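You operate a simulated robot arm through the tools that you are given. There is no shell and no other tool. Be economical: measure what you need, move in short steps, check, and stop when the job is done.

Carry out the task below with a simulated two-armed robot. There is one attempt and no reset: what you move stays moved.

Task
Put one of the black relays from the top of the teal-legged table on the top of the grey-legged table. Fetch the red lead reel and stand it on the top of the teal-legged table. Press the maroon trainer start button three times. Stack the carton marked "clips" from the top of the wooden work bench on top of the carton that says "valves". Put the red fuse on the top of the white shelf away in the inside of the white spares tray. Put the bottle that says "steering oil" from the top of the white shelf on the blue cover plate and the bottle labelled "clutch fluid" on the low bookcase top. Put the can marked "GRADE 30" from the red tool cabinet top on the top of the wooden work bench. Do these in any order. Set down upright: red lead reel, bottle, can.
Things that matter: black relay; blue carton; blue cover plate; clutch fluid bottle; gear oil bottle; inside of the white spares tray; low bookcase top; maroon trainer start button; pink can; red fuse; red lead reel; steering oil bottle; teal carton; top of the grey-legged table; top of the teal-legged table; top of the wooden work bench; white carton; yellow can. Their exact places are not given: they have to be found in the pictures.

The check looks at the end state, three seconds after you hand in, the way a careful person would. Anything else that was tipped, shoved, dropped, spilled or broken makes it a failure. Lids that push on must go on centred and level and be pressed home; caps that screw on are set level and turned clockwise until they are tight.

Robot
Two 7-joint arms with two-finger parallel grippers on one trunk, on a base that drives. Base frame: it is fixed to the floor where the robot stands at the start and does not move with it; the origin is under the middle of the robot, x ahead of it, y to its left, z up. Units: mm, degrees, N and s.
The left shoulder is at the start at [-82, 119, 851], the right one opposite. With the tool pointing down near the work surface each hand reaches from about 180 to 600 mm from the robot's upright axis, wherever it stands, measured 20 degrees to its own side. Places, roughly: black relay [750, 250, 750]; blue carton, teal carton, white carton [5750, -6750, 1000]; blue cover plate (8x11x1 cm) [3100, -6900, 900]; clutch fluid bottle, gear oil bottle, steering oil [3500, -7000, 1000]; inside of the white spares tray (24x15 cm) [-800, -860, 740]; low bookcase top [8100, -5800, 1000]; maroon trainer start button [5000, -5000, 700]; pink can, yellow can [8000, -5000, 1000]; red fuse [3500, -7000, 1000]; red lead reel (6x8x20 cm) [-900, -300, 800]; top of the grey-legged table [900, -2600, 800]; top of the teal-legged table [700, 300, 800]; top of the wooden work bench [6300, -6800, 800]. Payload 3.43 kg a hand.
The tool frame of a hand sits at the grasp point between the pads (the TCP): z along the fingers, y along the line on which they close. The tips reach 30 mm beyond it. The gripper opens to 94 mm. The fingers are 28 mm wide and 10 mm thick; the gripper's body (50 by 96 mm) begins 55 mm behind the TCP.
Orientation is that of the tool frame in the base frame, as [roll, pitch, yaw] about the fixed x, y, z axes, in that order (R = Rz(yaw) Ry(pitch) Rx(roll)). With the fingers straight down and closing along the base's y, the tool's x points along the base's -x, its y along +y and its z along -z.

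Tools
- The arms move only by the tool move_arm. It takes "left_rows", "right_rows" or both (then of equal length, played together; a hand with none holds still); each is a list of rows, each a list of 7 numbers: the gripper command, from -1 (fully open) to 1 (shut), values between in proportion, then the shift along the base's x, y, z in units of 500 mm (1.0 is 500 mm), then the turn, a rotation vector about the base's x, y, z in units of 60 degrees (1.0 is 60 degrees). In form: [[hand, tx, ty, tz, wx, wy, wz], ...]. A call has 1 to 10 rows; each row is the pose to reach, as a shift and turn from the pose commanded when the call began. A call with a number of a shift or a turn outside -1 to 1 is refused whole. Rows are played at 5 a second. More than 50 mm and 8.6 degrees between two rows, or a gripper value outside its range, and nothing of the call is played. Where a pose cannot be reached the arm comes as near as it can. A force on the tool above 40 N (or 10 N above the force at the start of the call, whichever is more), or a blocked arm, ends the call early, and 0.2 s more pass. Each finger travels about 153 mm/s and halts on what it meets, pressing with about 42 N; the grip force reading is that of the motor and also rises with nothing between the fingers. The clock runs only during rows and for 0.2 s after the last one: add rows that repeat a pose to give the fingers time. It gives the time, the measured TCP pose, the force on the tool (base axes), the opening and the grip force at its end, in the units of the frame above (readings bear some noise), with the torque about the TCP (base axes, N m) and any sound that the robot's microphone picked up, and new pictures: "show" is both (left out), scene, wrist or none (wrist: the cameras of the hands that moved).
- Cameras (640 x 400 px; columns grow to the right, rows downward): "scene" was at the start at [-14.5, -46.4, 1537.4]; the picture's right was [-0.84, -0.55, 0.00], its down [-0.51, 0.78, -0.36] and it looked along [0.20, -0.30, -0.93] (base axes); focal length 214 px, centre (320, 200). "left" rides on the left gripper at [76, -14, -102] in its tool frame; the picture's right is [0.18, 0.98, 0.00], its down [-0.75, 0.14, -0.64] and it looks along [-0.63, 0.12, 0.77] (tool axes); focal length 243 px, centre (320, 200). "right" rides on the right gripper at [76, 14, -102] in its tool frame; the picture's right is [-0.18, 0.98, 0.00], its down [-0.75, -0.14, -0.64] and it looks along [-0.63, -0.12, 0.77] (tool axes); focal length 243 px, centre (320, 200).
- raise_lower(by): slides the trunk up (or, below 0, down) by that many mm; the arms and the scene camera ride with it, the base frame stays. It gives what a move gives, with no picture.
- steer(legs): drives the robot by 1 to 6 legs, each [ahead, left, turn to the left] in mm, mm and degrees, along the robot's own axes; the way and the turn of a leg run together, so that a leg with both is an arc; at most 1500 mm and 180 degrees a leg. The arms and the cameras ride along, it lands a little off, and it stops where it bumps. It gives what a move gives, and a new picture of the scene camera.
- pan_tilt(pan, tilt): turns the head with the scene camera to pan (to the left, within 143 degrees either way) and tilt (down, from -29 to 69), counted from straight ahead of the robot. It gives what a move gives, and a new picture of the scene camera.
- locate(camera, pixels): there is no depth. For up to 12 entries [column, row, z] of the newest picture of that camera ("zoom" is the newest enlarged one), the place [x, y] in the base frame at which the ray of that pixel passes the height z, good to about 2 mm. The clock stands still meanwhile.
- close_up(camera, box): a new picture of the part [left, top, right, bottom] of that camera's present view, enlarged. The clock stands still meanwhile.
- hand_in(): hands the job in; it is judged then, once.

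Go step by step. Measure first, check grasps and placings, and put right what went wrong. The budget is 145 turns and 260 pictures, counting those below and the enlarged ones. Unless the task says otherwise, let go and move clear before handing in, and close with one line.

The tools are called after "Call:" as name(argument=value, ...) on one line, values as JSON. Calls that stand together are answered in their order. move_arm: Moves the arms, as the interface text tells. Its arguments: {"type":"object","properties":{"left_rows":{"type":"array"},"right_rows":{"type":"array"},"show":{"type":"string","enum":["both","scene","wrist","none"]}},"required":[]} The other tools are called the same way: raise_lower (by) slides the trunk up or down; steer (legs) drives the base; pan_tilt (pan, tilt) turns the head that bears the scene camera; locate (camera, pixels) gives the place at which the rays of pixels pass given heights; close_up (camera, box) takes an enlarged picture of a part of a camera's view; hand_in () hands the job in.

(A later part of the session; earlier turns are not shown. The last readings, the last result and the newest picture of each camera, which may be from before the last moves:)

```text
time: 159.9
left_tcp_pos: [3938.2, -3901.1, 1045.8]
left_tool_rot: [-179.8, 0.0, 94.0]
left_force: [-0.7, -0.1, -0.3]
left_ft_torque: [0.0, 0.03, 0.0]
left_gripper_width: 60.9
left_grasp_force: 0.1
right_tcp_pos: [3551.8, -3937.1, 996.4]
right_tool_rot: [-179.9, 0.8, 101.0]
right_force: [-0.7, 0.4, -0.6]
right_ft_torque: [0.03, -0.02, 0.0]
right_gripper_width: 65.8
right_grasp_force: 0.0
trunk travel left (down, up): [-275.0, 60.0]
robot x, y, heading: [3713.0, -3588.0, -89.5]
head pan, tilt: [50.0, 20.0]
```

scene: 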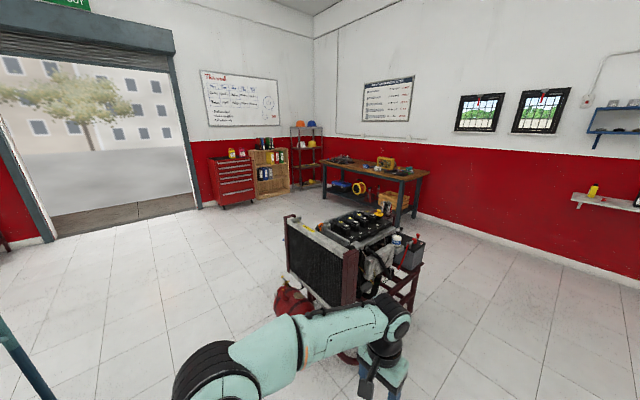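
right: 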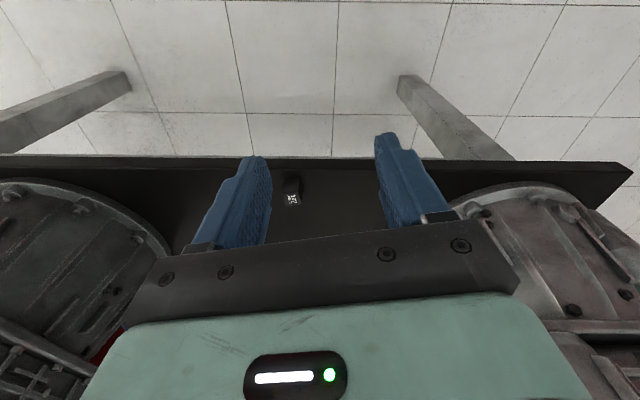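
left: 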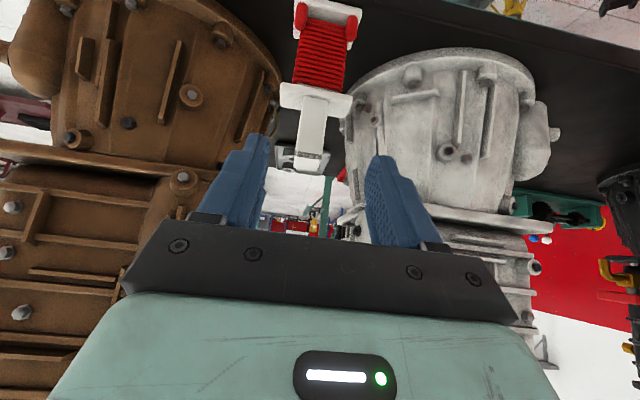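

Now the shelf is ahead (scene (343,168)), bench at left, cabinet and bookcase beyond. I drive ahead 2.0 m and look at the shelf.

Call:
steer(legs=[[1500, -40, 0], [500, 0, -0.5]])

Call:
pan_tilt(pan=0, tilt=25)

Call:
close_up(camera="scene", box=[240, 130, 400, 230])

```text
refused: leg 1 is longer than a leg can be; nothing moved
```

```text
time: 161.1
left_tcp_pos: [3939.7, -3902.3, 1047.7]
left_tool_rot: [-179.7, 0.0, 93.9]
left_force: [0.1, -0.5, 0.0]
left_ft_torque: [0.01, -0.03, -0.02]
left_gripper_width: 61.1
left_grasp_force: 0.1
right_tcp_pos: [3550.0, -3937.5, 996.3]
right_tool_rot: [-179.9, 0.8, 101.1]
right_force: [0.6, -0.2, 0.5]
right_ft_torque: [0.02, 0.0, 0.02]
right_gripper_width: 66.0
right_grasp_force: 0.0
trunk travel left (down, up): [-275.0, 60.0]
robot x, y, heading: [3714.5, -3587.9, -90.0]
head pan, tilt: [0.0, 25.0]
```

scene: 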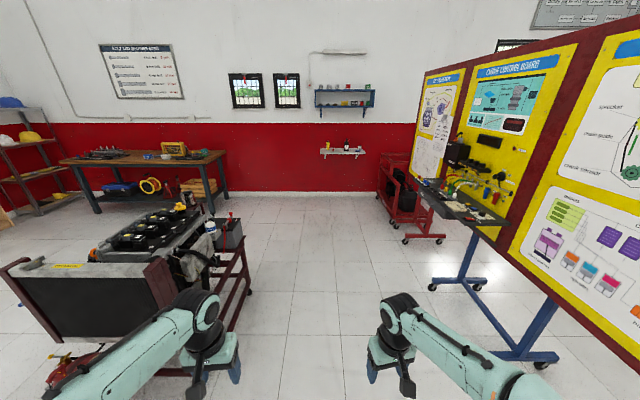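

```text
4.00 times, centred on (320, 180) of scene
```

zoom: 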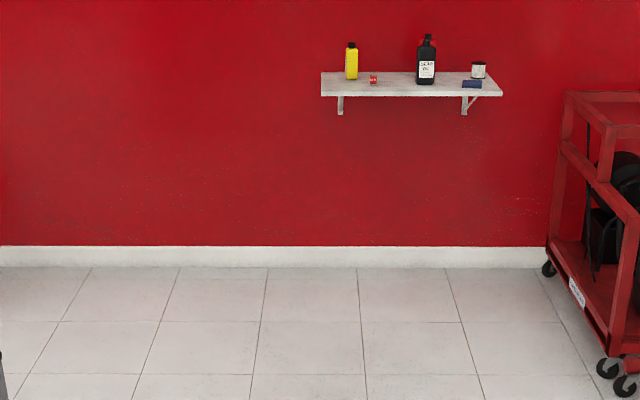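

On the shelf: yellow bottle, red fuse (373,80), black bottle(s), a small can and the blue plate (473,84). I locate it and drive closer.

Call:
locate(camera="zoom", pixels=[[321, 95, 900], [502, 95, 900], [351, 78, 910], [425, 84, 910], [473, 87, 910], [373, 84, 910]])

Call:
locate(camera="scene", pixels=[[247, 292, 0], [220, 385, 50], [432, 290, 0], [355, 205, 0], [345, 192, 0]])

Call:
steer(legs=[[1490, -30, 0], [700, 0, 0]])

Call:
close_up(camera="scene", box=[200, 100, 440, 250])

```text
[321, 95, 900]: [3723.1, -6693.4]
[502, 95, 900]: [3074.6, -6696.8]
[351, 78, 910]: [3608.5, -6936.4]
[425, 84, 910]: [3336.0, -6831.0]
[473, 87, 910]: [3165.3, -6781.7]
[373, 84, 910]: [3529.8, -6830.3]
```

```text
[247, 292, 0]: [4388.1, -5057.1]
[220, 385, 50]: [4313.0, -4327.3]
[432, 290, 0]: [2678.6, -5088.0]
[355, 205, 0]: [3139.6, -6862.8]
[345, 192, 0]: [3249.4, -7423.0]
```

```text
time: 171.8
left_tcp_pos: [3879.3, -6068.9, 1045.5]
left_tool_rot: [-179.8, 0.0, 92.8]
left_force: [-0.3, 0.3, 0.0]
left_ft_torque: [-0.02, 0.03, 0.01]
left_gripper_width: 60.9
left_grasp_force: 0.0
right_tcp_pos: [3490.8, -6097.2, 997.0]
right_tool_rot: [-180.0, 0.7, 99.9]
right_force: [0.5, -0.9, 0.3]
right_ft_torque: [0.03, -0.01, 0.01]
right_gripper_width: 65.9
right_grasp_force: 0.0
trunk travel left (down, up): [-275.0, 60.0]
robot x, y, heading: [3660.8, -5749.3, -91.2]
head pan, tilt: [0.0, 25.0]
```

scene: 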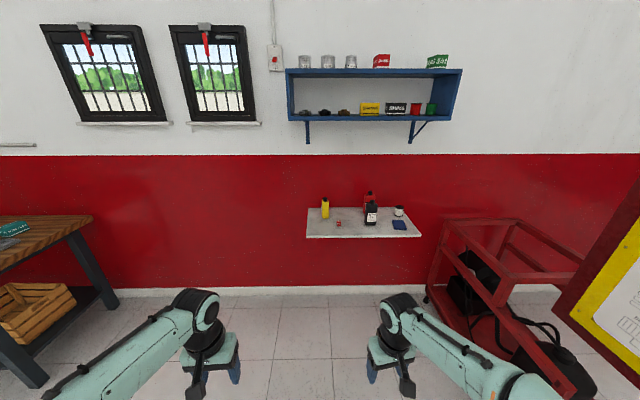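

```text
2.67 times, centred on (320, 175) of scene
```

zoom: 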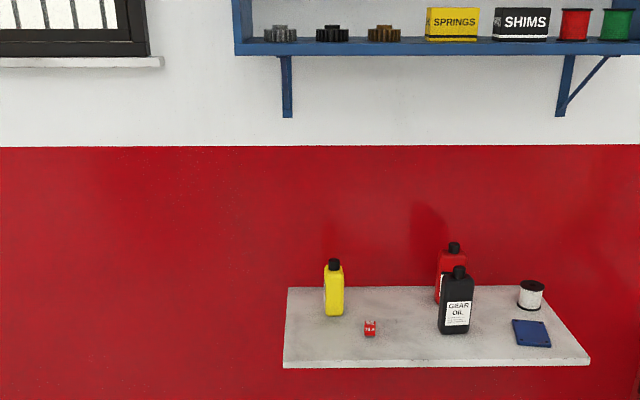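

Gear oil (black) stands before the red bottle; yellow is at left. I drive 400 closer to read labels.

Call:
steer(legs=[[400, -150, 1.2]])

Call:
pan_tilt(pan=0, tilt=35)

Call:
close_up(camera="scene", box=[230, 130, 430, 255])

```text
time: 174.4
left_tcp_pos: [3738.0, -6461.9, 1046.4]
left_tool_rot: [-179.8, 0.0, 94.1]
left_force: [-1.0, -0.7, -0.1]
left_ft_torque: [0.0, -0.04, 0.0]
left_gripper_width: 61.1
left_grasp_force: 0.1
right_tcp_pos: [3349.1, -6497.2, 998.1]
right_tool_rot: [-179.8, 0.6, 101.4]
right_force: [-0.2, -1.2, 0.3]
right_ft_torque: [0.04, -0.03, 0.03]
right_gripper_width: 65.8
right_grasp_force: 0.1
trunk travel left (down, up): [-275.0, 60.0]
robot x, y, heading: [3510.1, -6144.7, -89.7]
head pan, tilt: [0.0, 25.0]
```

scene: 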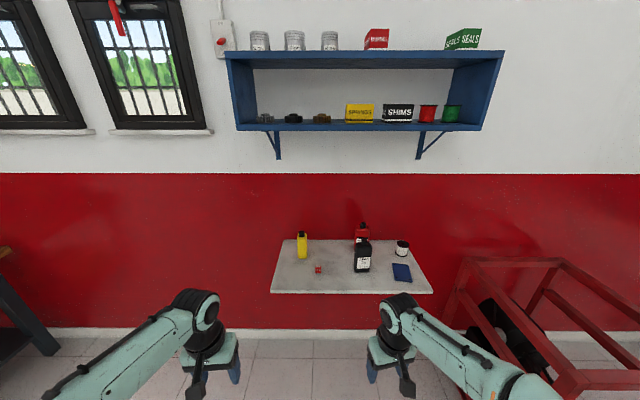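

```text
time: 175.1
left_tcp_pos: [3738.3, -6462.0, 1045.8]
left_tool_rot: [-179.8, 0.0, 94.1]
left_force: [0.5, 0.1, 0.3]
left_ft_torque: [0.01, 0.0, 0.02]
left_gripper_width: 61.2
left_grasp_force: 0.0
right_tcp_pos: [3349.2, -6498.9, 998.1]
right_tool_rot: [-179.9, 0.9, 101.3]
right_force: [0.6, -0.7, -0.1]
right_ft_torque: [-0.01, 0.0, -0.03]
right_gripper_width: 65.4
right_grasp_force: 0.1
trunk travel left (down, up): [-275.0, 60.0]
robot x, y, heading: [3508.3, -6143.9, -89.6]
head pan, tilt: [0.0, 35.0]
```

scene: 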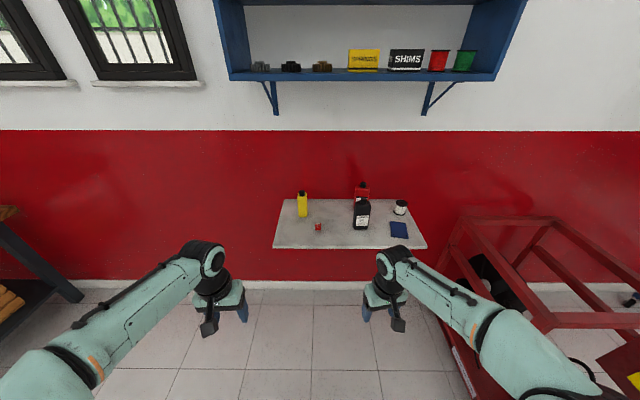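

```text
3.20 times, centred on (330, 192) of scene
```

zoom: 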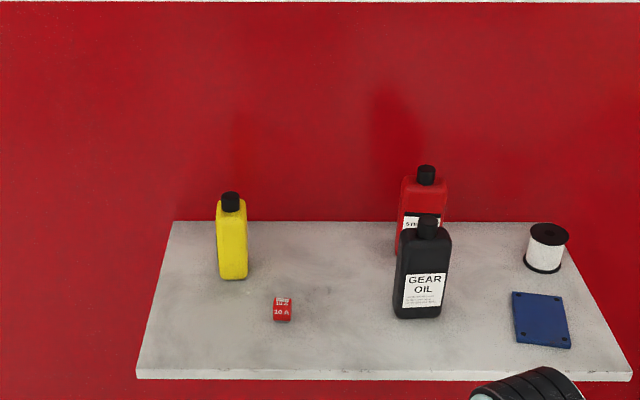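

The red bottle's label starts "ST…": steering oil; yellow must be clutch fluid. I locate shelf corners and items at several heights.

Call:
locate(camera="zoom", pixels=[[137, 372, 860], [137, 372, 900], [137, 372, 940], [632, 372, 900], [425, 168, 1100], [425, 168, 1060], [420, 317, 900], [232, 279, 900], [540, 320, 910], [283, 320, 900]])

Call:
close_up(camera="right", box=[0, 0, 640, 400])

Call:
close_up(camera="left", box=[0, 0, 640, 400])

```text
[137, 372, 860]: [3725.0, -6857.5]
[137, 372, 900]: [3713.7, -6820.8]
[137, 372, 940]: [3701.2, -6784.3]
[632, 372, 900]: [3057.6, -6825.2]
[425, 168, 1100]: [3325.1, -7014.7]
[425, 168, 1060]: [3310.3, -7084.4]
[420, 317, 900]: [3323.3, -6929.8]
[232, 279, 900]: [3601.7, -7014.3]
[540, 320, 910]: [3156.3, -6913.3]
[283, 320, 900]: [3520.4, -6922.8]
```

```text
1.00 times, centred on (320, 200) of right (not enlarged: the box is as wide or as high as the picture)
```

zoom: 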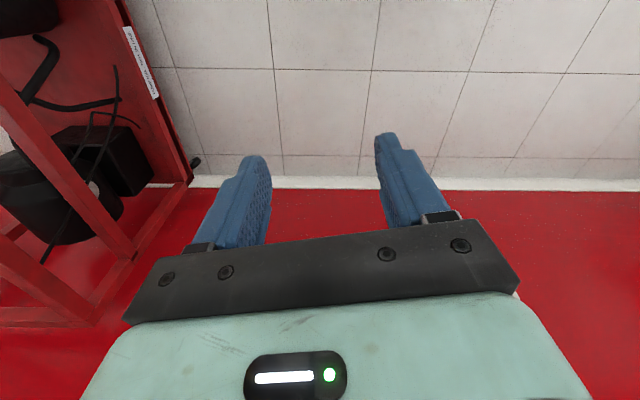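

```text
1.00 times, centred on (320, 200) of left (not enlarged: the box is as wide or as high as the picture)
```

zoom: 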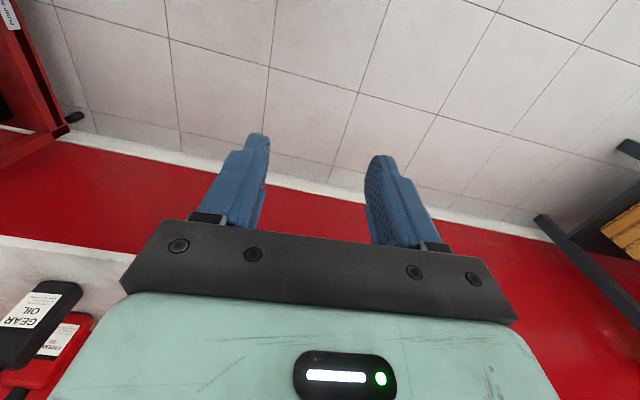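

Shelf top is near z 895, front edge y≈−6825. I raise both hands, then drive 360 closer with a small shift right.

Call:
move_arm(left_rows=[[-0.3, 0, 0, 0.09, 0, 0, 0], [-0.3, 0, 0, 0.18, 0, 0, 0], [-0.3, 0, 0, 0.27, 0, 0, 0]], right_rows=[[-0.4, 0, 0.0, 0.09, 0, 0, 0], [-0.4, 0, 0.0, 0.18, 0, 0, 0], [-0.4, 0, 0.0, 0.27, 0, 0, 0]], show="none")

Call:
steer(legs=[[360, -40, -0.4]])

Call:
pan_tilt(pan=0, tilt=55)

Call:
close_up(camera="right", box=[0, 0, 640, 400])

```text
time: 175.9
left_tcp_pos: [3736.0, -6460.2, 1180.6]
left_tool_rot: [-179.8, 0.1, 94.1]
left_force: [-0.5, -0.1, 0.5]
left_ft_torque: [-0.01, 0.04, 0.0]
left_gripper_width: 60.9
left_grasp_force: 0.1
right_tcp_pos: [3349.1, -6496.7, 1130.5]
right_tool_rot: [-179.9, 0.7, 101.3]
right_force: [-0.1, 0.2, -0.1]
right_ft_torque: [-0.03, 0.03, -0.03]
right_gripper_width: 65.8
right_grasp_force: 0.1
trunk travel left (down, up): [-275.0, 60.0]
robot x, y, heading: [3508.7, -6146.5, -89.9]
head pan, tilt: [0.0, 35.0]
```

```text
time: 178.2
left_tcp_pos: [3698.2, -6826.4, 1179.8]
left_tool_rot: [-179.8, -0.1, 93.9]
left_force: [0.2, -0.4, -0.4]
left_ft_torque: [0.0, -0.03, 0.03]
left_gripper_width: 61.1
left_grasp_force: 0.1
right_tcp_pos: [3308.3, -6861.8, 1130.8]
right_tool_rot: [-180.0, 0.8, 101.1]
right_force: [-0.7, 0.0, -0.7]
right_ft_torque: [0.03, 0.02, 0.01]
right_gripper_width: 65.8
right_grasp_force: 0.0
trunk travel left (down, up): [-275.0, 60.0]
robot x, y, heading: [3469.2, -6511.3, -89.6]
head pan, tilt: [0.0, 35.0]
```

scene: 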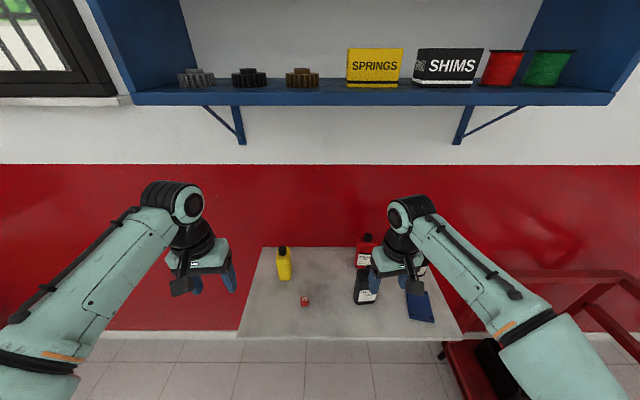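

```text
time: 179.1
left_tcp_pos: [3698.7, -6826.1, 1179.7]
left_tool_rot: [-179.7, 0.1, 93.9]
left_force: [0.4, 0.5, -0.3]
left_ft_torque: [-0.02, 0.0, 0.0]
left_gripper_width: 61.2
left_grasp_force: 0.1
right_tcp_pos: [3309.3, -6862.0, 1130.4]
right_tool_rot: [-179.9, 0.8, 101.2]
right_force: [-0.4, -0.9, 0.2]
right_ft_torque: [0.04, 0.01, 0.02]
right_gripper_width: 65.9
right_grasp_force: 0.1
trunk travel left (down, up): [-275.0, 60.0]
robot x, y, heading: [3469.0, -6515.0, -89.9]
head pan, tilt: [0.0, 55.0]
```

scene: 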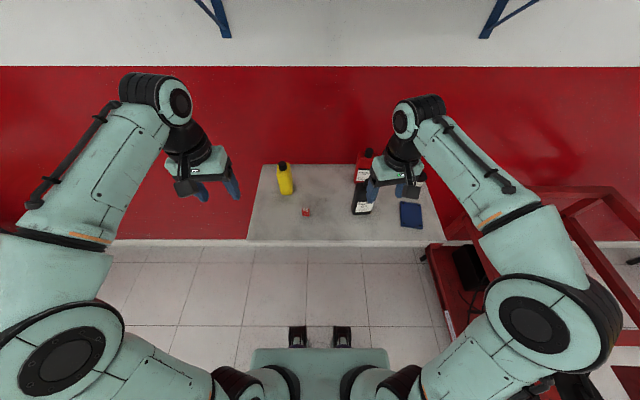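

```text
1.00 times, centred on (320, 200) of right (not enlarged: the box is as wide or as high as the picture)
```

zoom: 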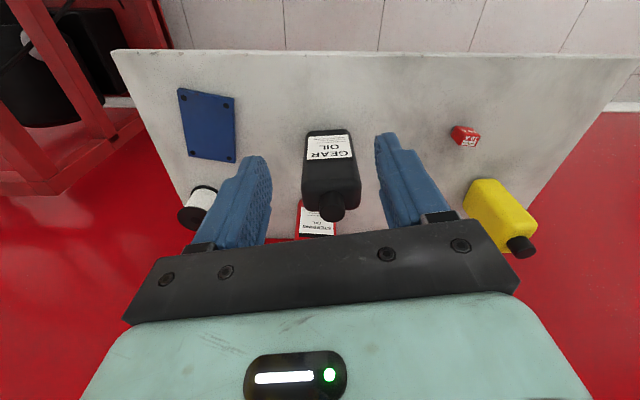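

Wrist view confirms the red label reads "STEERING OIL". I enlarge the scene shelf view and triangulate heights.

Call:
close_up(camera="scene", box=[250, 140, 450, 265])

Call:
locate(camera="right", pixels=[[180, 90, 905], [235, 98, 905], [236, 162, 905], [187, 158, 905], [330, 207, 1050], [330, 207, 1080], [112, 50, 890], [620, 60, 890], [455, 145, 900], [520, 245, 1050], [320, 225, 1000]])

```text
3.20 times, centred on (350, 202) of scene
```

zoom: 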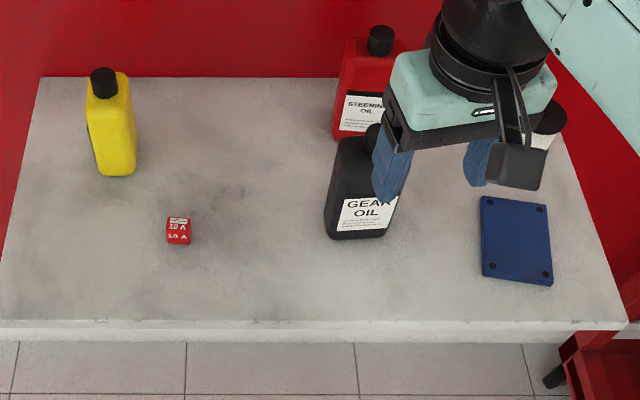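

```text
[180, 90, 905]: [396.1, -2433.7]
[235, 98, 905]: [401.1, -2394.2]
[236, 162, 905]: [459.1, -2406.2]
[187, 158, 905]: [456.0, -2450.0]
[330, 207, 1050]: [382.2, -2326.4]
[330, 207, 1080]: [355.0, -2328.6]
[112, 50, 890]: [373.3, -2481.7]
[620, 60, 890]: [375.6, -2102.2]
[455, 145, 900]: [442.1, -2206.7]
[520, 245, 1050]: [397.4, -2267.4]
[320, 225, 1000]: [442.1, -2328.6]
```

The right locate used an old picture, so I read the scene zoom now, then a fresh wrist zoom.

Call:
locate(camera="zoom", pixels=[[481, 197, 905], [546, 205, 905], [552, 286, 905], [483, 276, 905], [481, 197, 885], [552, 286, 885], [380, 28, 1080], [380, 28, 1050], [104, 70, 1050], [104, 70, 1020], [178, 232, 905], [178, 244, 895]])

Call:
close_up(camera="right", box=[100, 40, 580, 340])

Call:
locate(camera="zoom", pixels=[[107, 65, 905], [180, 77, 905], [181, 162, 905], [117, 157, 905], [107, 65, 885], [181, 162, 885], [307, 222, 1080], [307, 222, 1050], [561, 274, 1050], [561, 274, 1020], [280, 240, 960], [292, 260, 960]])

```text
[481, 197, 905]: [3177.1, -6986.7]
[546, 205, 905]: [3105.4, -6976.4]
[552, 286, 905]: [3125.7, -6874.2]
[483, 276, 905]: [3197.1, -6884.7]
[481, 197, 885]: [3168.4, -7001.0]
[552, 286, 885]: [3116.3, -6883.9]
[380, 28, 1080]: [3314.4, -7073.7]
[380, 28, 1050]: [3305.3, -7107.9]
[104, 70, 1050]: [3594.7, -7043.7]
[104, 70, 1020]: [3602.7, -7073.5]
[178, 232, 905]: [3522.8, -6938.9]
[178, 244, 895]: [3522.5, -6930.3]
```

```text
1.33 times, centred on (340, 190) of right
```

zoom: 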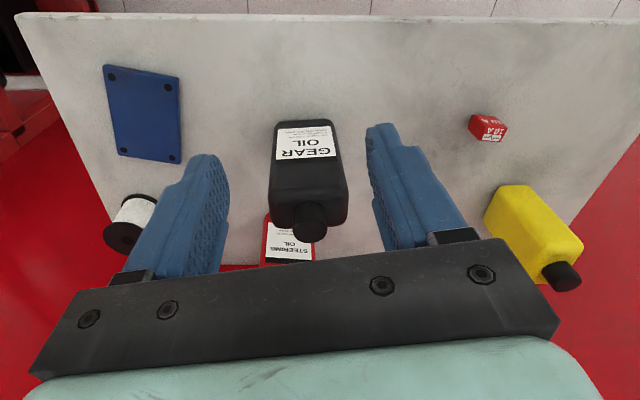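

```text
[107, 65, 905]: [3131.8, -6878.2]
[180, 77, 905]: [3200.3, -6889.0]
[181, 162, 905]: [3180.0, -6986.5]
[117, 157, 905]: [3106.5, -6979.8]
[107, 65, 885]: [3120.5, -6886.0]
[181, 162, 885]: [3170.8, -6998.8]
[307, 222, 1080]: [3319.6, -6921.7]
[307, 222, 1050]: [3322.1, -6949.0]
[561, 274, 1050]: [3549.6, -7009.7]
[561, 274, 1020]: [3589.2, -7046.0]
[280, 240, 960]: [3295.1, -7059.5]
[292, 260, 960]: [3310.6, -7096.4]
```

Scene and wrist agree at z≈905 for the plate (centre ≈ (3152,−6931), 73 × 100 mm). I raise the right hand and move it toward the red bottle for a better look at its cap.

Call:
move_arm(right_rows=[[-0.4, 0, -0.04, 0.08, 0, 0, 0], [-0.4, 0, -0.1, 0.14, 0, 0, -0.1], [-0.4, 0.01, -0.17, 0.18, 0, 0, -0.19], [-0.4, 0.01, -0.2, 0.2, 0, 0, -0.19], [-0.4, 0.01, -0.2, 0.2, 0, 0, -0.19]], show="both")

Call:
close_up(camera="scene", box=[320, 120, 440, 195])

```text
time: 180.3
left_tcp_pos: [3698.0, -6826.0, 1179.9]
left_tool_rot: [-179.8, 0.0, 93.9]
left_force: [0.1, 1.0, 0.4]
left_ft_torque: [-0.05, 0.01, 0.02]
left_gripper_width: 60.9
left_grasp_force: 0.1
right_tcp_pos: [3316.8, -6911.8, 1202.9]
right_tool_rot: [180.0, 0.8, 89.7]
right_force: [-0.5, 1.5, 0.0]
right_ft_torque: [0.0, 0.04, 0.01]
right_gripper_width: 66.0
right_grasp_force: 0.1
right hand out of reach, approached as far as the arm can: row 3, 4, 5
trunk travel left (down, up): [-275.0, 60.0]
robot x, y, heading: [3470.4, -6511.2, -89.9]
head pan, tilt: [0.0, 55.0]
```

scene: 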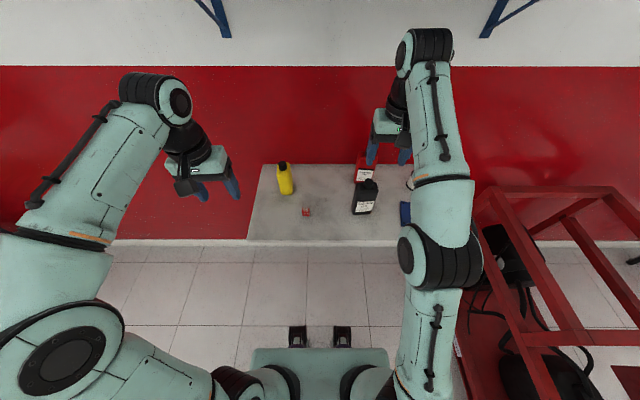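
right: 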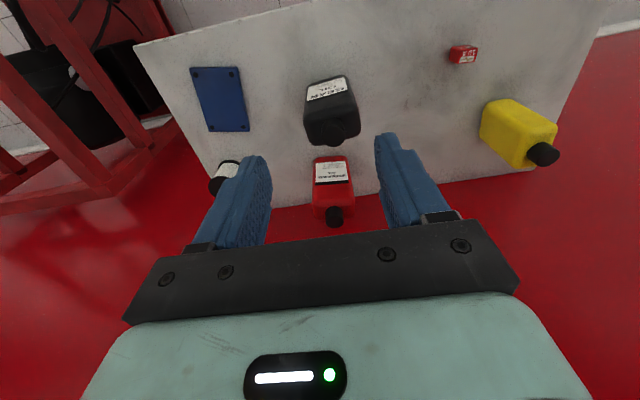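

```text
5.33 times, centred on (380, 158) of scene
```

zoom: 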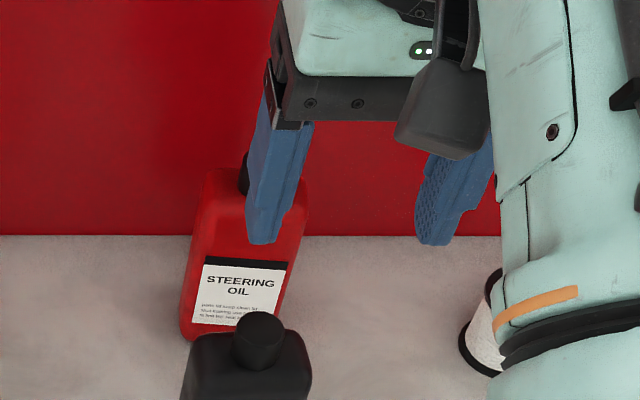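

Reach ends at radius ~410 at this height. I locate the red cap in the wrist view against the scene ray.

Call:
locate(camera="right", pixels=[[334, 222, 1080], [334, 222, 1050], [334, 222, 1020], [313, 160, 895], [345, 157, 895], [318, 205, 1010], [352, 205, 1010], [343, 138, 1050], [543, 156, 1010], [460, 60, 895]])

Call:
locate(camera="zoom", pixels=[[180, 335, 895], [225, 342, 895], [258, 315, 1050], [258, 315, 1020], [205, 170, 1010], [205, 170, 1030]])

```text
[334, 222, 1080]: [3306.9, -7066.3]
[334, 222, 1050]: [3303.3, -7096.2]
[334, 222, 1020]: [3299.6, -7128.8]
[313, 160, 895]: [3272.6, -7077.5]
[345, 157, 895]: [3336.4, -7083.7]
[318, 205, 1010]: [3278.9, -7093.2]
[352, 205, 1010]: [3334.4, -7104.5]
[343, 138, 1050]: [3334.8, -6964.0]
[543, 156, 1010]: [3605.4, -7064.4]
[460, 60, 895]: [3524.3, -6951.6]
```

```text
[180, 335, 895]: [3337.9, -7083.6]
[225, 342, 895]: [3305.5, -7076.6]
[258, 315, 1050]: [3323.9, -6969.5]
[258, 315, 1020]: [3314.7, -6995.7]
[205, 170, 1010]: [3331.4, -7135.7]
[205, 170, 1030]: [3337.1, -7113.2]
```

Red bottle: base x 3273–3337, front y≈−7080, centre ≈ (3304,−7100), cap top ≈ z 1055; 85 mm clear behind the gear oil. I raise the trunk 60 and drive 90 closer for reach.

Call:
raise_lower(by=60)

Call:
steer(legs=[[95, 0, 0]])

Call:
close_up(camera="right", box=[100, 40, 580, 340])

Call:
locate(camera="zoom", pixels=[[320, 200, 895]])

```text
time: 181.3
left_tcp_pos: [3699.5, -6824.9, 1240.0]
left_tool_rot: [-179.6, 0.1, 94.0]
left_force: [-0.4, 0.1, -0.3]
left_ft_torque: [-0.01, 0.0, -0.01]
left_gripper_width: 61.1
left_grasp_force: 0.1
right_tcp_pos: [3316.5, -6912.2, 1262.6]
right_tool_rot: [-179.9, 0.8, 89.6]
right_force: [-1.1, -0.1, -0.4]
right_ft_torque: [-0.01, 0.0, -0.02]
right_gripper_width: 65.9
right_grasp_force: 0.0
trunk travel left (down, up): [-335.0, 0.0]
robot x, y, heading: [3472.9, -6512.2, -89.8]
head pan, tilt: [0.0, 55.0]
```

```text
time: 182.4
left_tcp_pos: [3693.5, -6859.5, 1249.6]
left_tool_rot: [-179.8, 1.9, 93.8]
left_force: [0.1, 0.6, -0.9]
left_ft_torque: [0.01, 0.01, 0.0]
left_gripper_width: 60.9
left_grasp_force: 0.0
right_tcp_pos: [3313.6, -6942.2, 1263.9]
right_tool_rot: [-179.5, 0.5, 90.1]
right_force: [-0.5, 0.8, 0.0]
right_ft_torque: [0.03, -0.02, 0.02]
right_gripper_width: 65.6
right_grasp_force: 0.0
trunk travel left (down, up): [-335.0, 0.0]
robot x, y, heading: [3473.8, -6582.2, -89.6]
head pan, tilt: [0.0, 55.0]
```

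scene: 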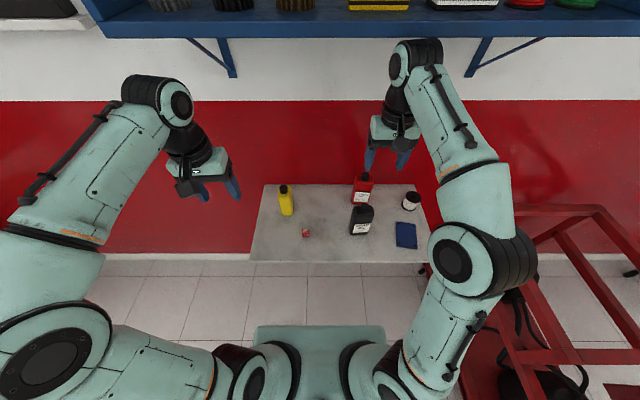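

```text
1.33 times, centred on (340, 190) of right
```

zoom: 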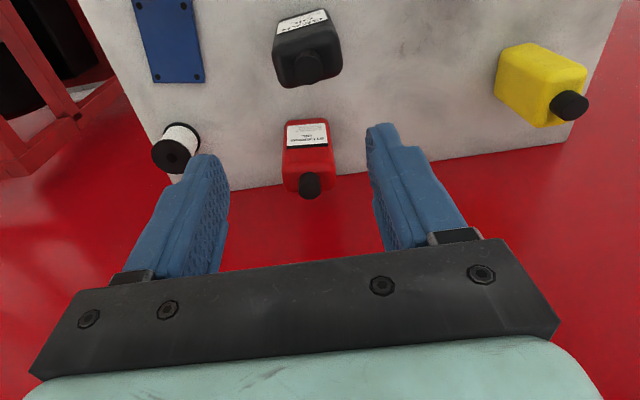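

```text
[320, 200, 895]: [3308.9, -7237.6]
```

The hands seem to have been held back (wrists near the blue shelf). I lower both hands and re-read.

Call:
move_arm(left_rows=[[-0.3, 0, 0.02, -0.08, 0, 0, 0], [-0.3, 0, 0.04, -0.16, 0, 0, 0], [-0.3, 0, 0.04, -0.16, 0, 0, 0]], right_rows=[[-0.4, 0, 0.0, -0.09, 0, 0, 0], [-0.4, 0, 0, -0.18, 0, 0, 0], [-0.4, 0, 0, -0.22, 0, 0, 0]])

```text
time: 183.2
left_tcp_pos: [3698.6, -6885.5, 1158.5]
left_tool_rot: [-179.9, -0.1, 93.8]
left_force: [-0.4, -0.9, 0.5]
left_ft_torque: [0.04, 0.01, 0.03]
left_gripper_width: 61.2
left_grasp_force: 0.0
right_tcp_pos: [3317.7, -6985.8, 1139.9]
right_tool_rot: [-179.3, -1.5, 90.1]
right_force: [0.9, -1.3, 0.5]
right_ft_torque: [0.1, 0.03, 0.01]
right_gripper_width: 65.7
right_grasp_force: 0.1
trunk travel left (down, up): [-335.0, 0.0]
robot x, y, heading: [3470.8, -6586.3, -89.9]
head pan, tilt: [0.0, 55.0]
```

scene: 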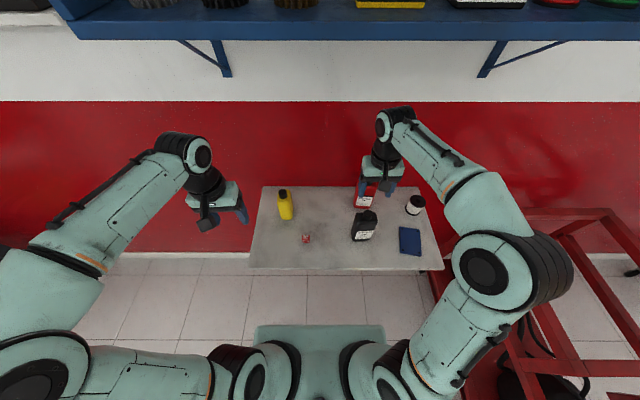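
right: 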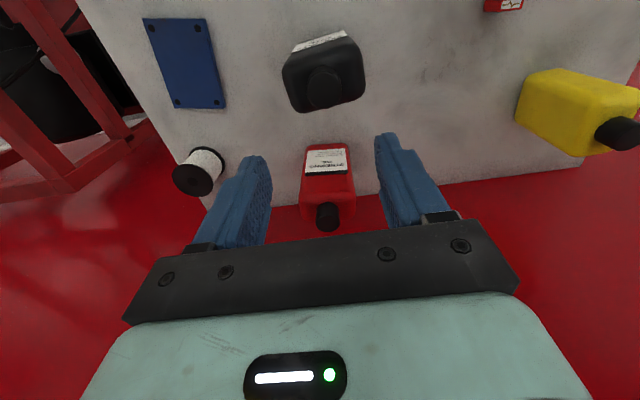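
left: 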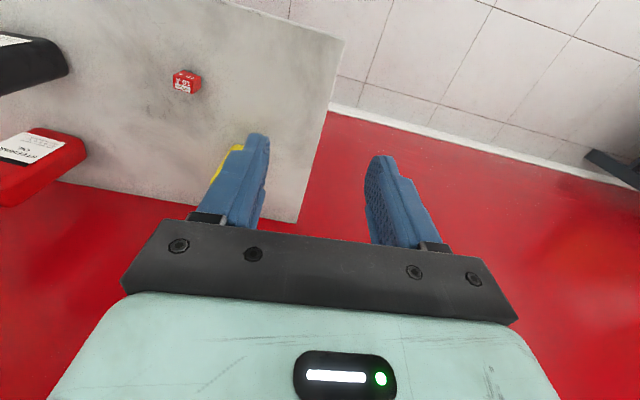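

Hands recovered. I refine the red bottle's position from this wrist view.

Call:
locate(camera="right", pixels=[[307, 148, 895], [348, 145, 895], [300, 175, 1020], [356, 172, 1020], [302, 205, 1025], [357, 205, 1025], [327, 230, 1055], [327, 208, 1055], [327, 230, 1045]])

Call:
close_up(camera="scene", box=[320, 150, 440, 225])

```text
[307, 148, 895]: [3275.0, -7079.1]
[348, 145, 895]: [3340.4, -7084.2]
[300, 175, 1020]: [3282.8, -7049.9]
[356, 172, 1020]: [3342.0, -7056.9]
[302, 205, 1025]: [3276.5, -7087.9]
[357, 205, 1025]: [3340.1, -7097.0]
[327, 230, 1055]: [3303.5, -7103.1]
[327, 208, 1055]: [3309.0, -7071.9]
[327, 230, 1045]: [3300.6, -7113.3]
```

```text
5.33 times, centred on (380, 188) of scene
```

zoom: 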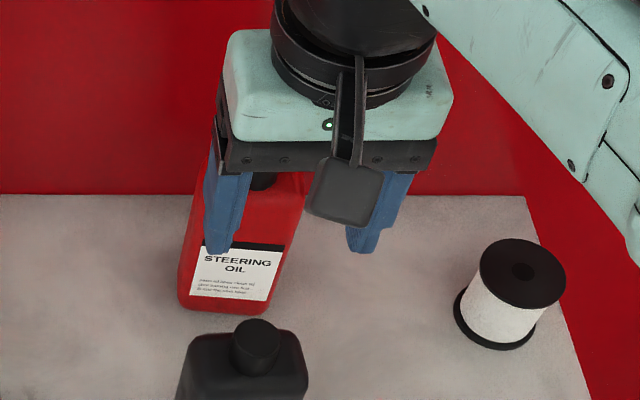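

Bottle centre ≈ (3307,−7100), yaw ≈ −4.5°, shoulder ≈ z 993. I go above it with full opening, correcting tilt.

Call:
move_arm(right_rows=[[-1, -0.01, -0.08, 0, -0.01, -0.005, -0.03], [-1, -0.021, -0.16, 0, -0.025, -0.012, -0.067], [-1, -0.021, -0.228, 0, -0.025, -0.012, -0.067], [-1, -0.021, -0.228, -0.08, -0.025, -0.012, -0.067], [-1, -0.021, -0.228, -0.12, -0.025, -0.012, -0.067], [-1, -0.021, -0.228, -0.12, -0.025, -0.012, -0.067]])

Call:
close_up(camera="scene", box=[320, 150, 440, 225])

```text
time: 184.6
left_tcp_pos: [3697.0, -6882.0, 1160.5]
left_tool_rot: [-179.8, 0.0, 93.8]
left_force: [0.0, -0.4, -0.3]
left_ft_torque: [-0.02, -0.04, 0.02]
left_gripper_width: 61.2
left_grasp_force: 0.1
right_tcp_pos: [3308.9, -7097.9, 1082.5]
right_tool_rot: [179.9, 0.1, 86.2]
right_force: [0.5, 0.0, 0.2]
right_ft_torque: [0.02, 0.02, 0.0]
right_gripper_width: 94.1
right_grasp_force: 0.0
trunk travel left (down, up): [-335.0, 0.0]
robot x, y, heading: [3475.8, -6583.8, -90.0]
head pan, tilt: [0.0, 55.0]
```

scene: 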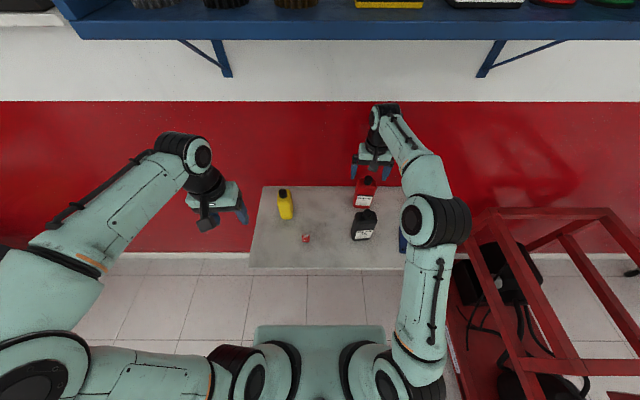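
right: 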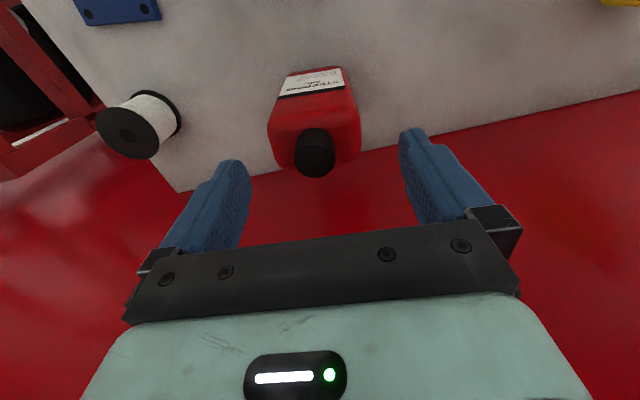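

```text
5.33 times, centred on (380, 188) of scene
```

zoom: 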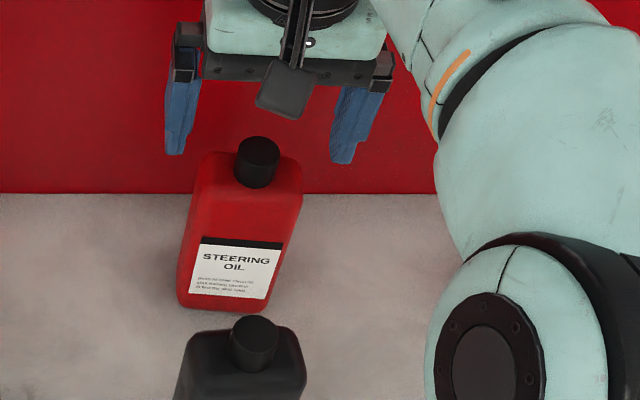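

Now the cap is well seen in both views (wrist (316,160), scene zoom (258,147)). I triangulate again.

Call:
locate(camera="zoom", pixels=[[258, 147, 1060], [258, 147, 1040], [258, 147, 1020], [180, 300, 895], [270, 310, 895], [195, 170, 1000], [302, 178, 1000]])

Call:
locate(camera="right", pixels=[[316, 160, 1060], [316, 160, 1040], [316, 160, 1020], [268, 125, 1000], [360, 125, 1000], [278, 165, 1000], [362, 160, 1000], [287, 78, 895], [340, 67, 895]])

```text
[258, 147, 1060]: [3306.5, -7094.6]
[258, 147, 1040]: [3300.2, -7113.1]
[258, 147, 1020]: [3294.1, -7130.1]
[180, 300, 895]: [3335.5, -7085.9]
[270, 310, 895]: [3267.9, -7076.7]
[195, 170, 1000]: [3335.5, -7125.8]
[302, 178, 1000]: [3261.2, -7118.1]
```

```text
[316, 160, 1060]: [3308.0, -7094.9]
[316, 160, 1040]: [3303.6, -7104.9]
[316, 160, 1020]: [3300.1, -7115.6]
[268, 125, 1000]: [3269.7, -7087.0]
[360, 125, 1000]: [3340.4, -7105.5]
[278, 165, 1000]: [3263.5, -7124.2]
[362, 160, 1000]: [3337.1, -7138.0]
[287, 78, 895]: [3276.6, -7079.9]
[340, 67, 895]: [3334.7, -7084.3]
```

Cap top is z≈1060 at (3307,−7095); yaw ≈ −8°. I turn 4° more, lower to z 1013 and close.

Call:
move_arm(right_rows=[[-1, -0.004, 0.004, -0.04, 0, 0, -0.067], [-1, -0.004, 0.004, -0.09, 0, 0, -0.067], [-1, -0.004, 0.004, -0.138, 0, 0, -0.067], [-1, -0.004, 0.004, -0.138, 0, 0, -0.067], [1, -0.004, 0.004, -0.138, 0, 0, -0.067], [1, -0.004, 0.004, -0.138, 0, 0, -0.067], [1, -0.004, 0.004, -0.138, 0, 0, -0.067]])

Call:
close_up(camera="scene", box=[320, 150, 440, 225])

```text
time: 186.2
left_tcp_pos: [3697.5, -6881.4, 1160.6]
left_tool_rot: [-179.8, 0.0, 93.8]
left_force: [0.4, -1.1, -0.4]
left_ft_torque: [0.03, -0.01, -0.01]
left_gripper_width: 61.2
left_grasp_force: 0.1
right_tcp_pos: [3305.1, -7095.7, 1012.9]
right_tool_rot: [179.9, 0.3, 82.1]
right_force: [-0.5, 0.5, 1.2]
right_ft_torque: [-0.21, 0.03, -0.07]
right_gripper_width: 74.5
right_grasp_force: 41.4
trunk travel left (down, up): [-335.0, 0.0]
robot x, y, heading: [3471.8, -6583.5, -89.8]
head pan, tilt: [0.0, 55.0]
```

scene: 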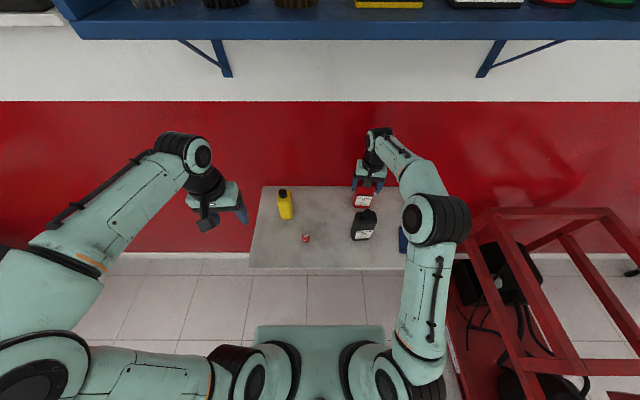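
right: 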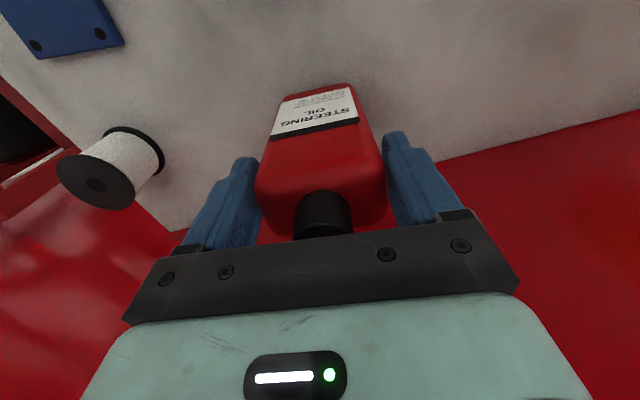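

```text
5.33 times, centred on (380, 188) of scene
```

zoom: 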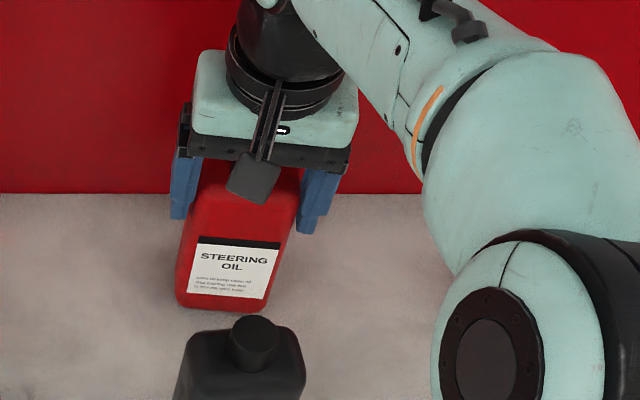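

The bottle is gripped (74.5 mm). I lift 100 mm, move past the gear oil on the far side, then over the plate.

Call:
move_arm(right_rows=[[1, 0, 0, 0.08, 0, 0, 0], [1, -0.01, 0, 0.16, 0, 0, 0], [1, -0.08, 0, 0.21, 0, 0, -0.01], [1, -0.17, 0.01, 0.21, 0, 0, -0.02], [1, -0.25, 0.04, 0.21, 0, 0, -0.033], [1, -0.304, 0.11, 0.21, 0, 0, -0.033], [1, -0.304, 0.2, 0.21, 0, 0, -0.033], [1, -0.304, 0.29, 0.2, 0, 0, -0.033], [1, -0.304, 0.328, 0.16, 0, 0, -0.033], [1, -0.304, 0.328, 0.1, 0, 0, -0.033]])

Call:
close_up(camera="scene", box=[320, 170, 460, 257])

```text
time: 188.4
left_tcp_pos: [3698.3, -6881.1, 1159.8]
left_tool_rot: [-179.8, 0.1, 93.8]
left_force: [-0.2, -0.3, 0.3]
left_ft_torque: [0.01, 0.01, 0.04]
left_gripper_width: 61.1
left_grasp_force: 0.0
right_tcp_pos: [3151.3, -6932.2, 1063.9]
right_tool_rot: [179.9, 0.1, 80.1]
right_force: [-0.3, 0.5, -4.4]
right_ft_torque: [0.02, -0.01, 0.01]
right_gripper_width: 74.5
right_grasp_force: 42.4
trunk travel left (down, up): [-335.0, 0.0]
robot x, y, heading: [3470.9, -6582.6, -89.8]
head pan, tilt: [0.0, 55.0]
```

scene: 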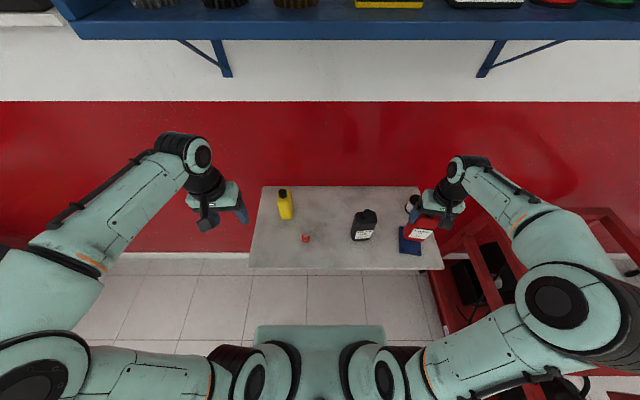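
right: 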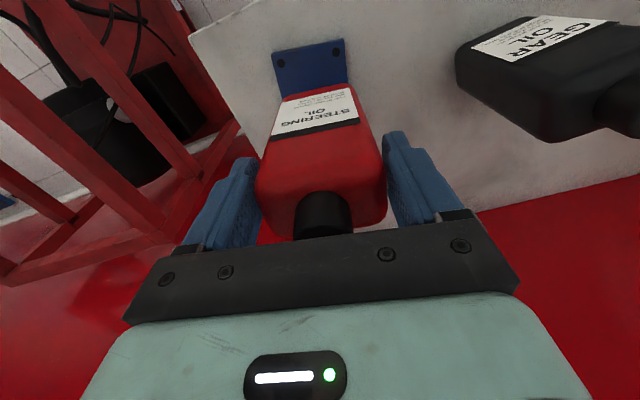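

```text
4.57 times, centred on (390, 214) of scene
```

zoom: 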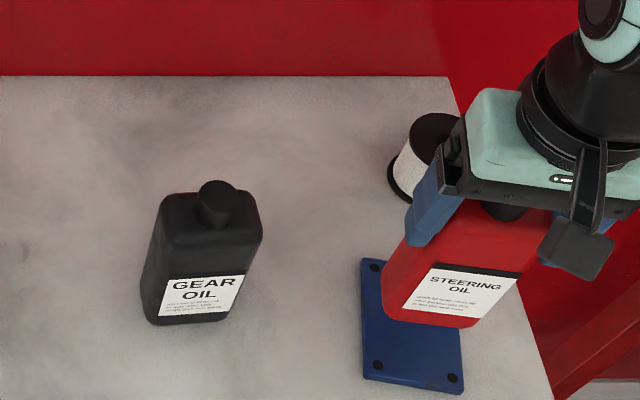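

The bottle hangs ~40 mm over the plate. I check the plate corners and the bottle's bottom edge positions.

Call:
locate(camera="zoom", pixels=[[363, 258, 905], [364, 378, 905], [463, 392, 905], [385, 317, 946], [473, 327, 946]])

Call:
locate(camera="right", pixels=[[273, 52, 905], [342, 40, 905], [346, 82, 905], [279, 98, 905], [284, 100, 946], [348, 86, 946]])

```text
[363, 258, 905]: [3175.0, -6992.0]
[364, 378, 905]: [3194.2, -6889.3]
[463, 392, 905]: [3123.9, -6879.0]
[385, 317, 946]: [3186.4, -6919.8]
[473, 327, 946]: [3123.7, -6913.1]
```

```text
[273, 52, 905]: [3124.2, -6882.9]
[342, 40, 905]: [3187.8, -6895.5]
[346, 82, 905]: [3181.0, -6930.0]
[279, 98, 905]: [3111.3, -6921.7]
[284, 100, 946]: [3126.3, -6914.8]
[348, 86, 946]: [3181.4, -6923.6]
```

Aligned: plate centre (3149,−6936), bottle centre about the same. I lower to contact.

Call:
move_arm(right_rows=[[1, -0.002, -0.004, -0.03, 0, 0, 0], [1, -0.002, -0.004, -0.055, 0, 0, 0], [1, -0.002, -0.004, -0.066, 0, 0, 0], [1, -0.002, -0.004, -0.073, 0, 0, 0], [1, -0.002, -0.004, -0.079, 0, 0, 0], [1, -0.002, -0.004, -0.085, 0, 0, 0], [1, -0.002, -0.004, -0.09, 0, 0, 0]], show="none")

Call:
close_up(camera="scene", box=[320, 170, 460, 257])

```text
time: 190.0
left_tcp_pos: [3698.2, -6879.9, 1161.7]
left_tool_rot: [-179.7, 0.2, 93.7]
left_force: [-0.6, 0.1, 0.1]
left_ft_torque: [0.01, -0.01, 0.0]
left_gripper_width: 61.0
left_grasp_force: 0.0
right_tcp_pos: [3151.6, -6934.6, 1023.3]
right_tool_rot: [-179.9, 0.8, 80.1]
right_force: [-6.8, 5.4, 35.3]
right_ft_torque: [0.43, 0.12, 0.41]
right_gripper_width: 74.4
right_grasp_force: 41.9
trunk travel left (down, up): [-335.0, 0.0]
robot x, y, heading: [3475.6, -6586.6, -89.8]
head pan, tilt: [0.0, 55.0]
```

```text
4.57 times, centred on (390, 214) of scene
```

zoom: 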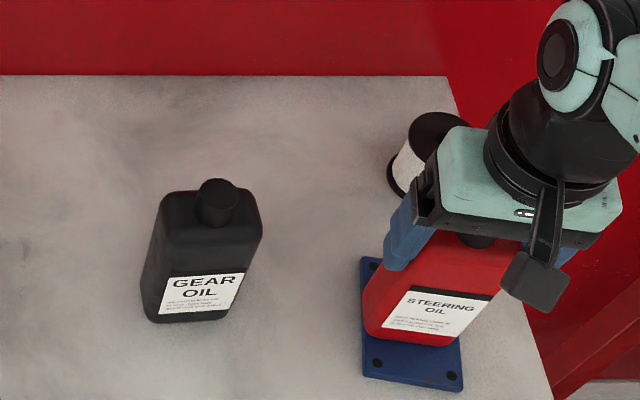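

Seated on the plate (35 N). I ease up, release and rise clear.

Call:
move_arm(right_rows=[[1, 0, 0, 0.004, 0, 0, 0], [-1, 0, 0, 0.004, 0, 0, 0], [-1, 0, 0, 0.004, 0, 0, 0], [-1, 0, 0, 0.09, 0, 0, 0], [-1, 0, 0, 0.18, 0, 0, 0], [-1, 0, 0.03, 0.26, 0, 0, 0], [-1, 0, 0.1, 0.26, 0, 0, 0], [-1, 0, 0.18, 0.24, 0, 0, 0]])

Call:
close_up(camera="scene", box=[240, 170, 440, 295])

Call:
close_up(camera="left", box=[0, 0, 480, 300])

```text
time: 191.8
left_tcp_pos: [3698.0, -6880.2, 1159.9]
left_tool_rot: [-179.8, 0.1, 93.8]
left_force: [-1.2, -0.3, 0.3]
left_ft_torque: [0.0, -0.01, -0.01]
left_gripper_width: 61.2
left_grasp_force: 0.1
right_tcp_pos: [3153.7, -6840.2, 1137.7]
right_tool_rot: [179.9, 0.1, 80.1]
right_force: [0.1, 0.3, 0.3]
right_ft_torque: [-0.04, 0.01, 0.0]
right_gripper_width: 93.9
right_grasp_force: 0.0
trunk travel left (down, up): [-335.0, 0.0]
robot x, y, heading: [3470.6, -6584.7, -89.9]
head pan, tilt: [0.0, 55.0]
```

scene: 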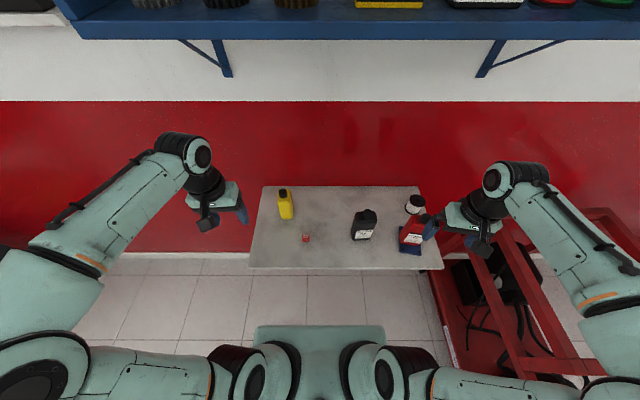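
right: 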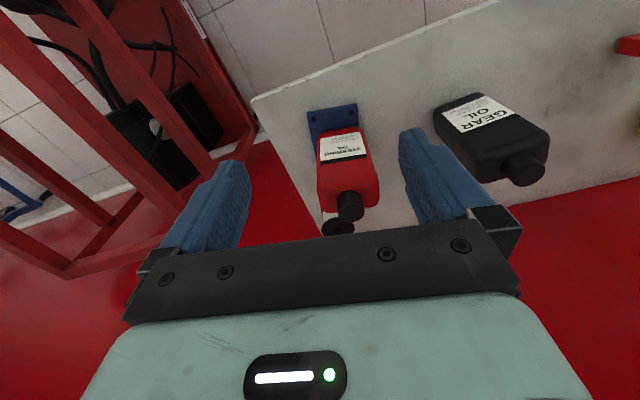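

```text
3.20 times, centred on (340, 232) of scene
```

zoom: 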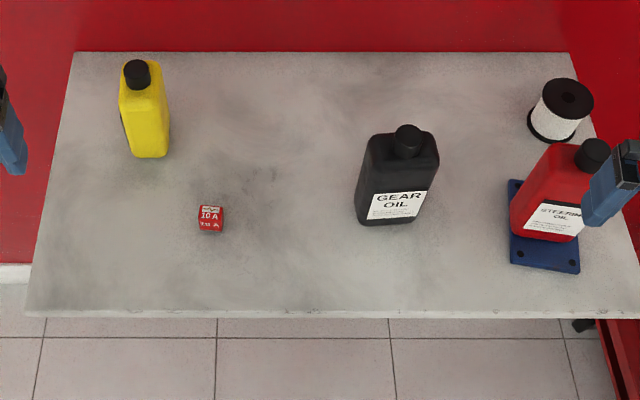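

```text
1.33 times, centred on (240, 150) of left
```

zoom: 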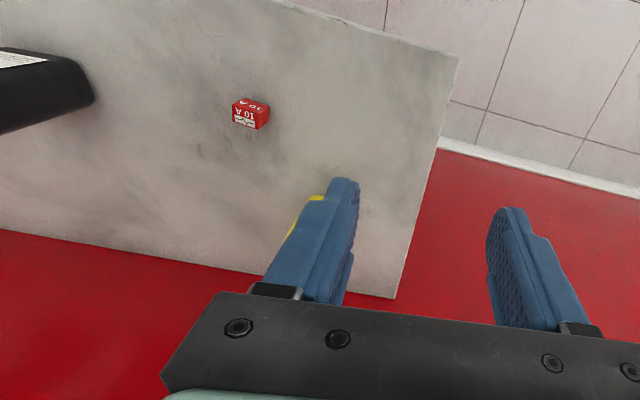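

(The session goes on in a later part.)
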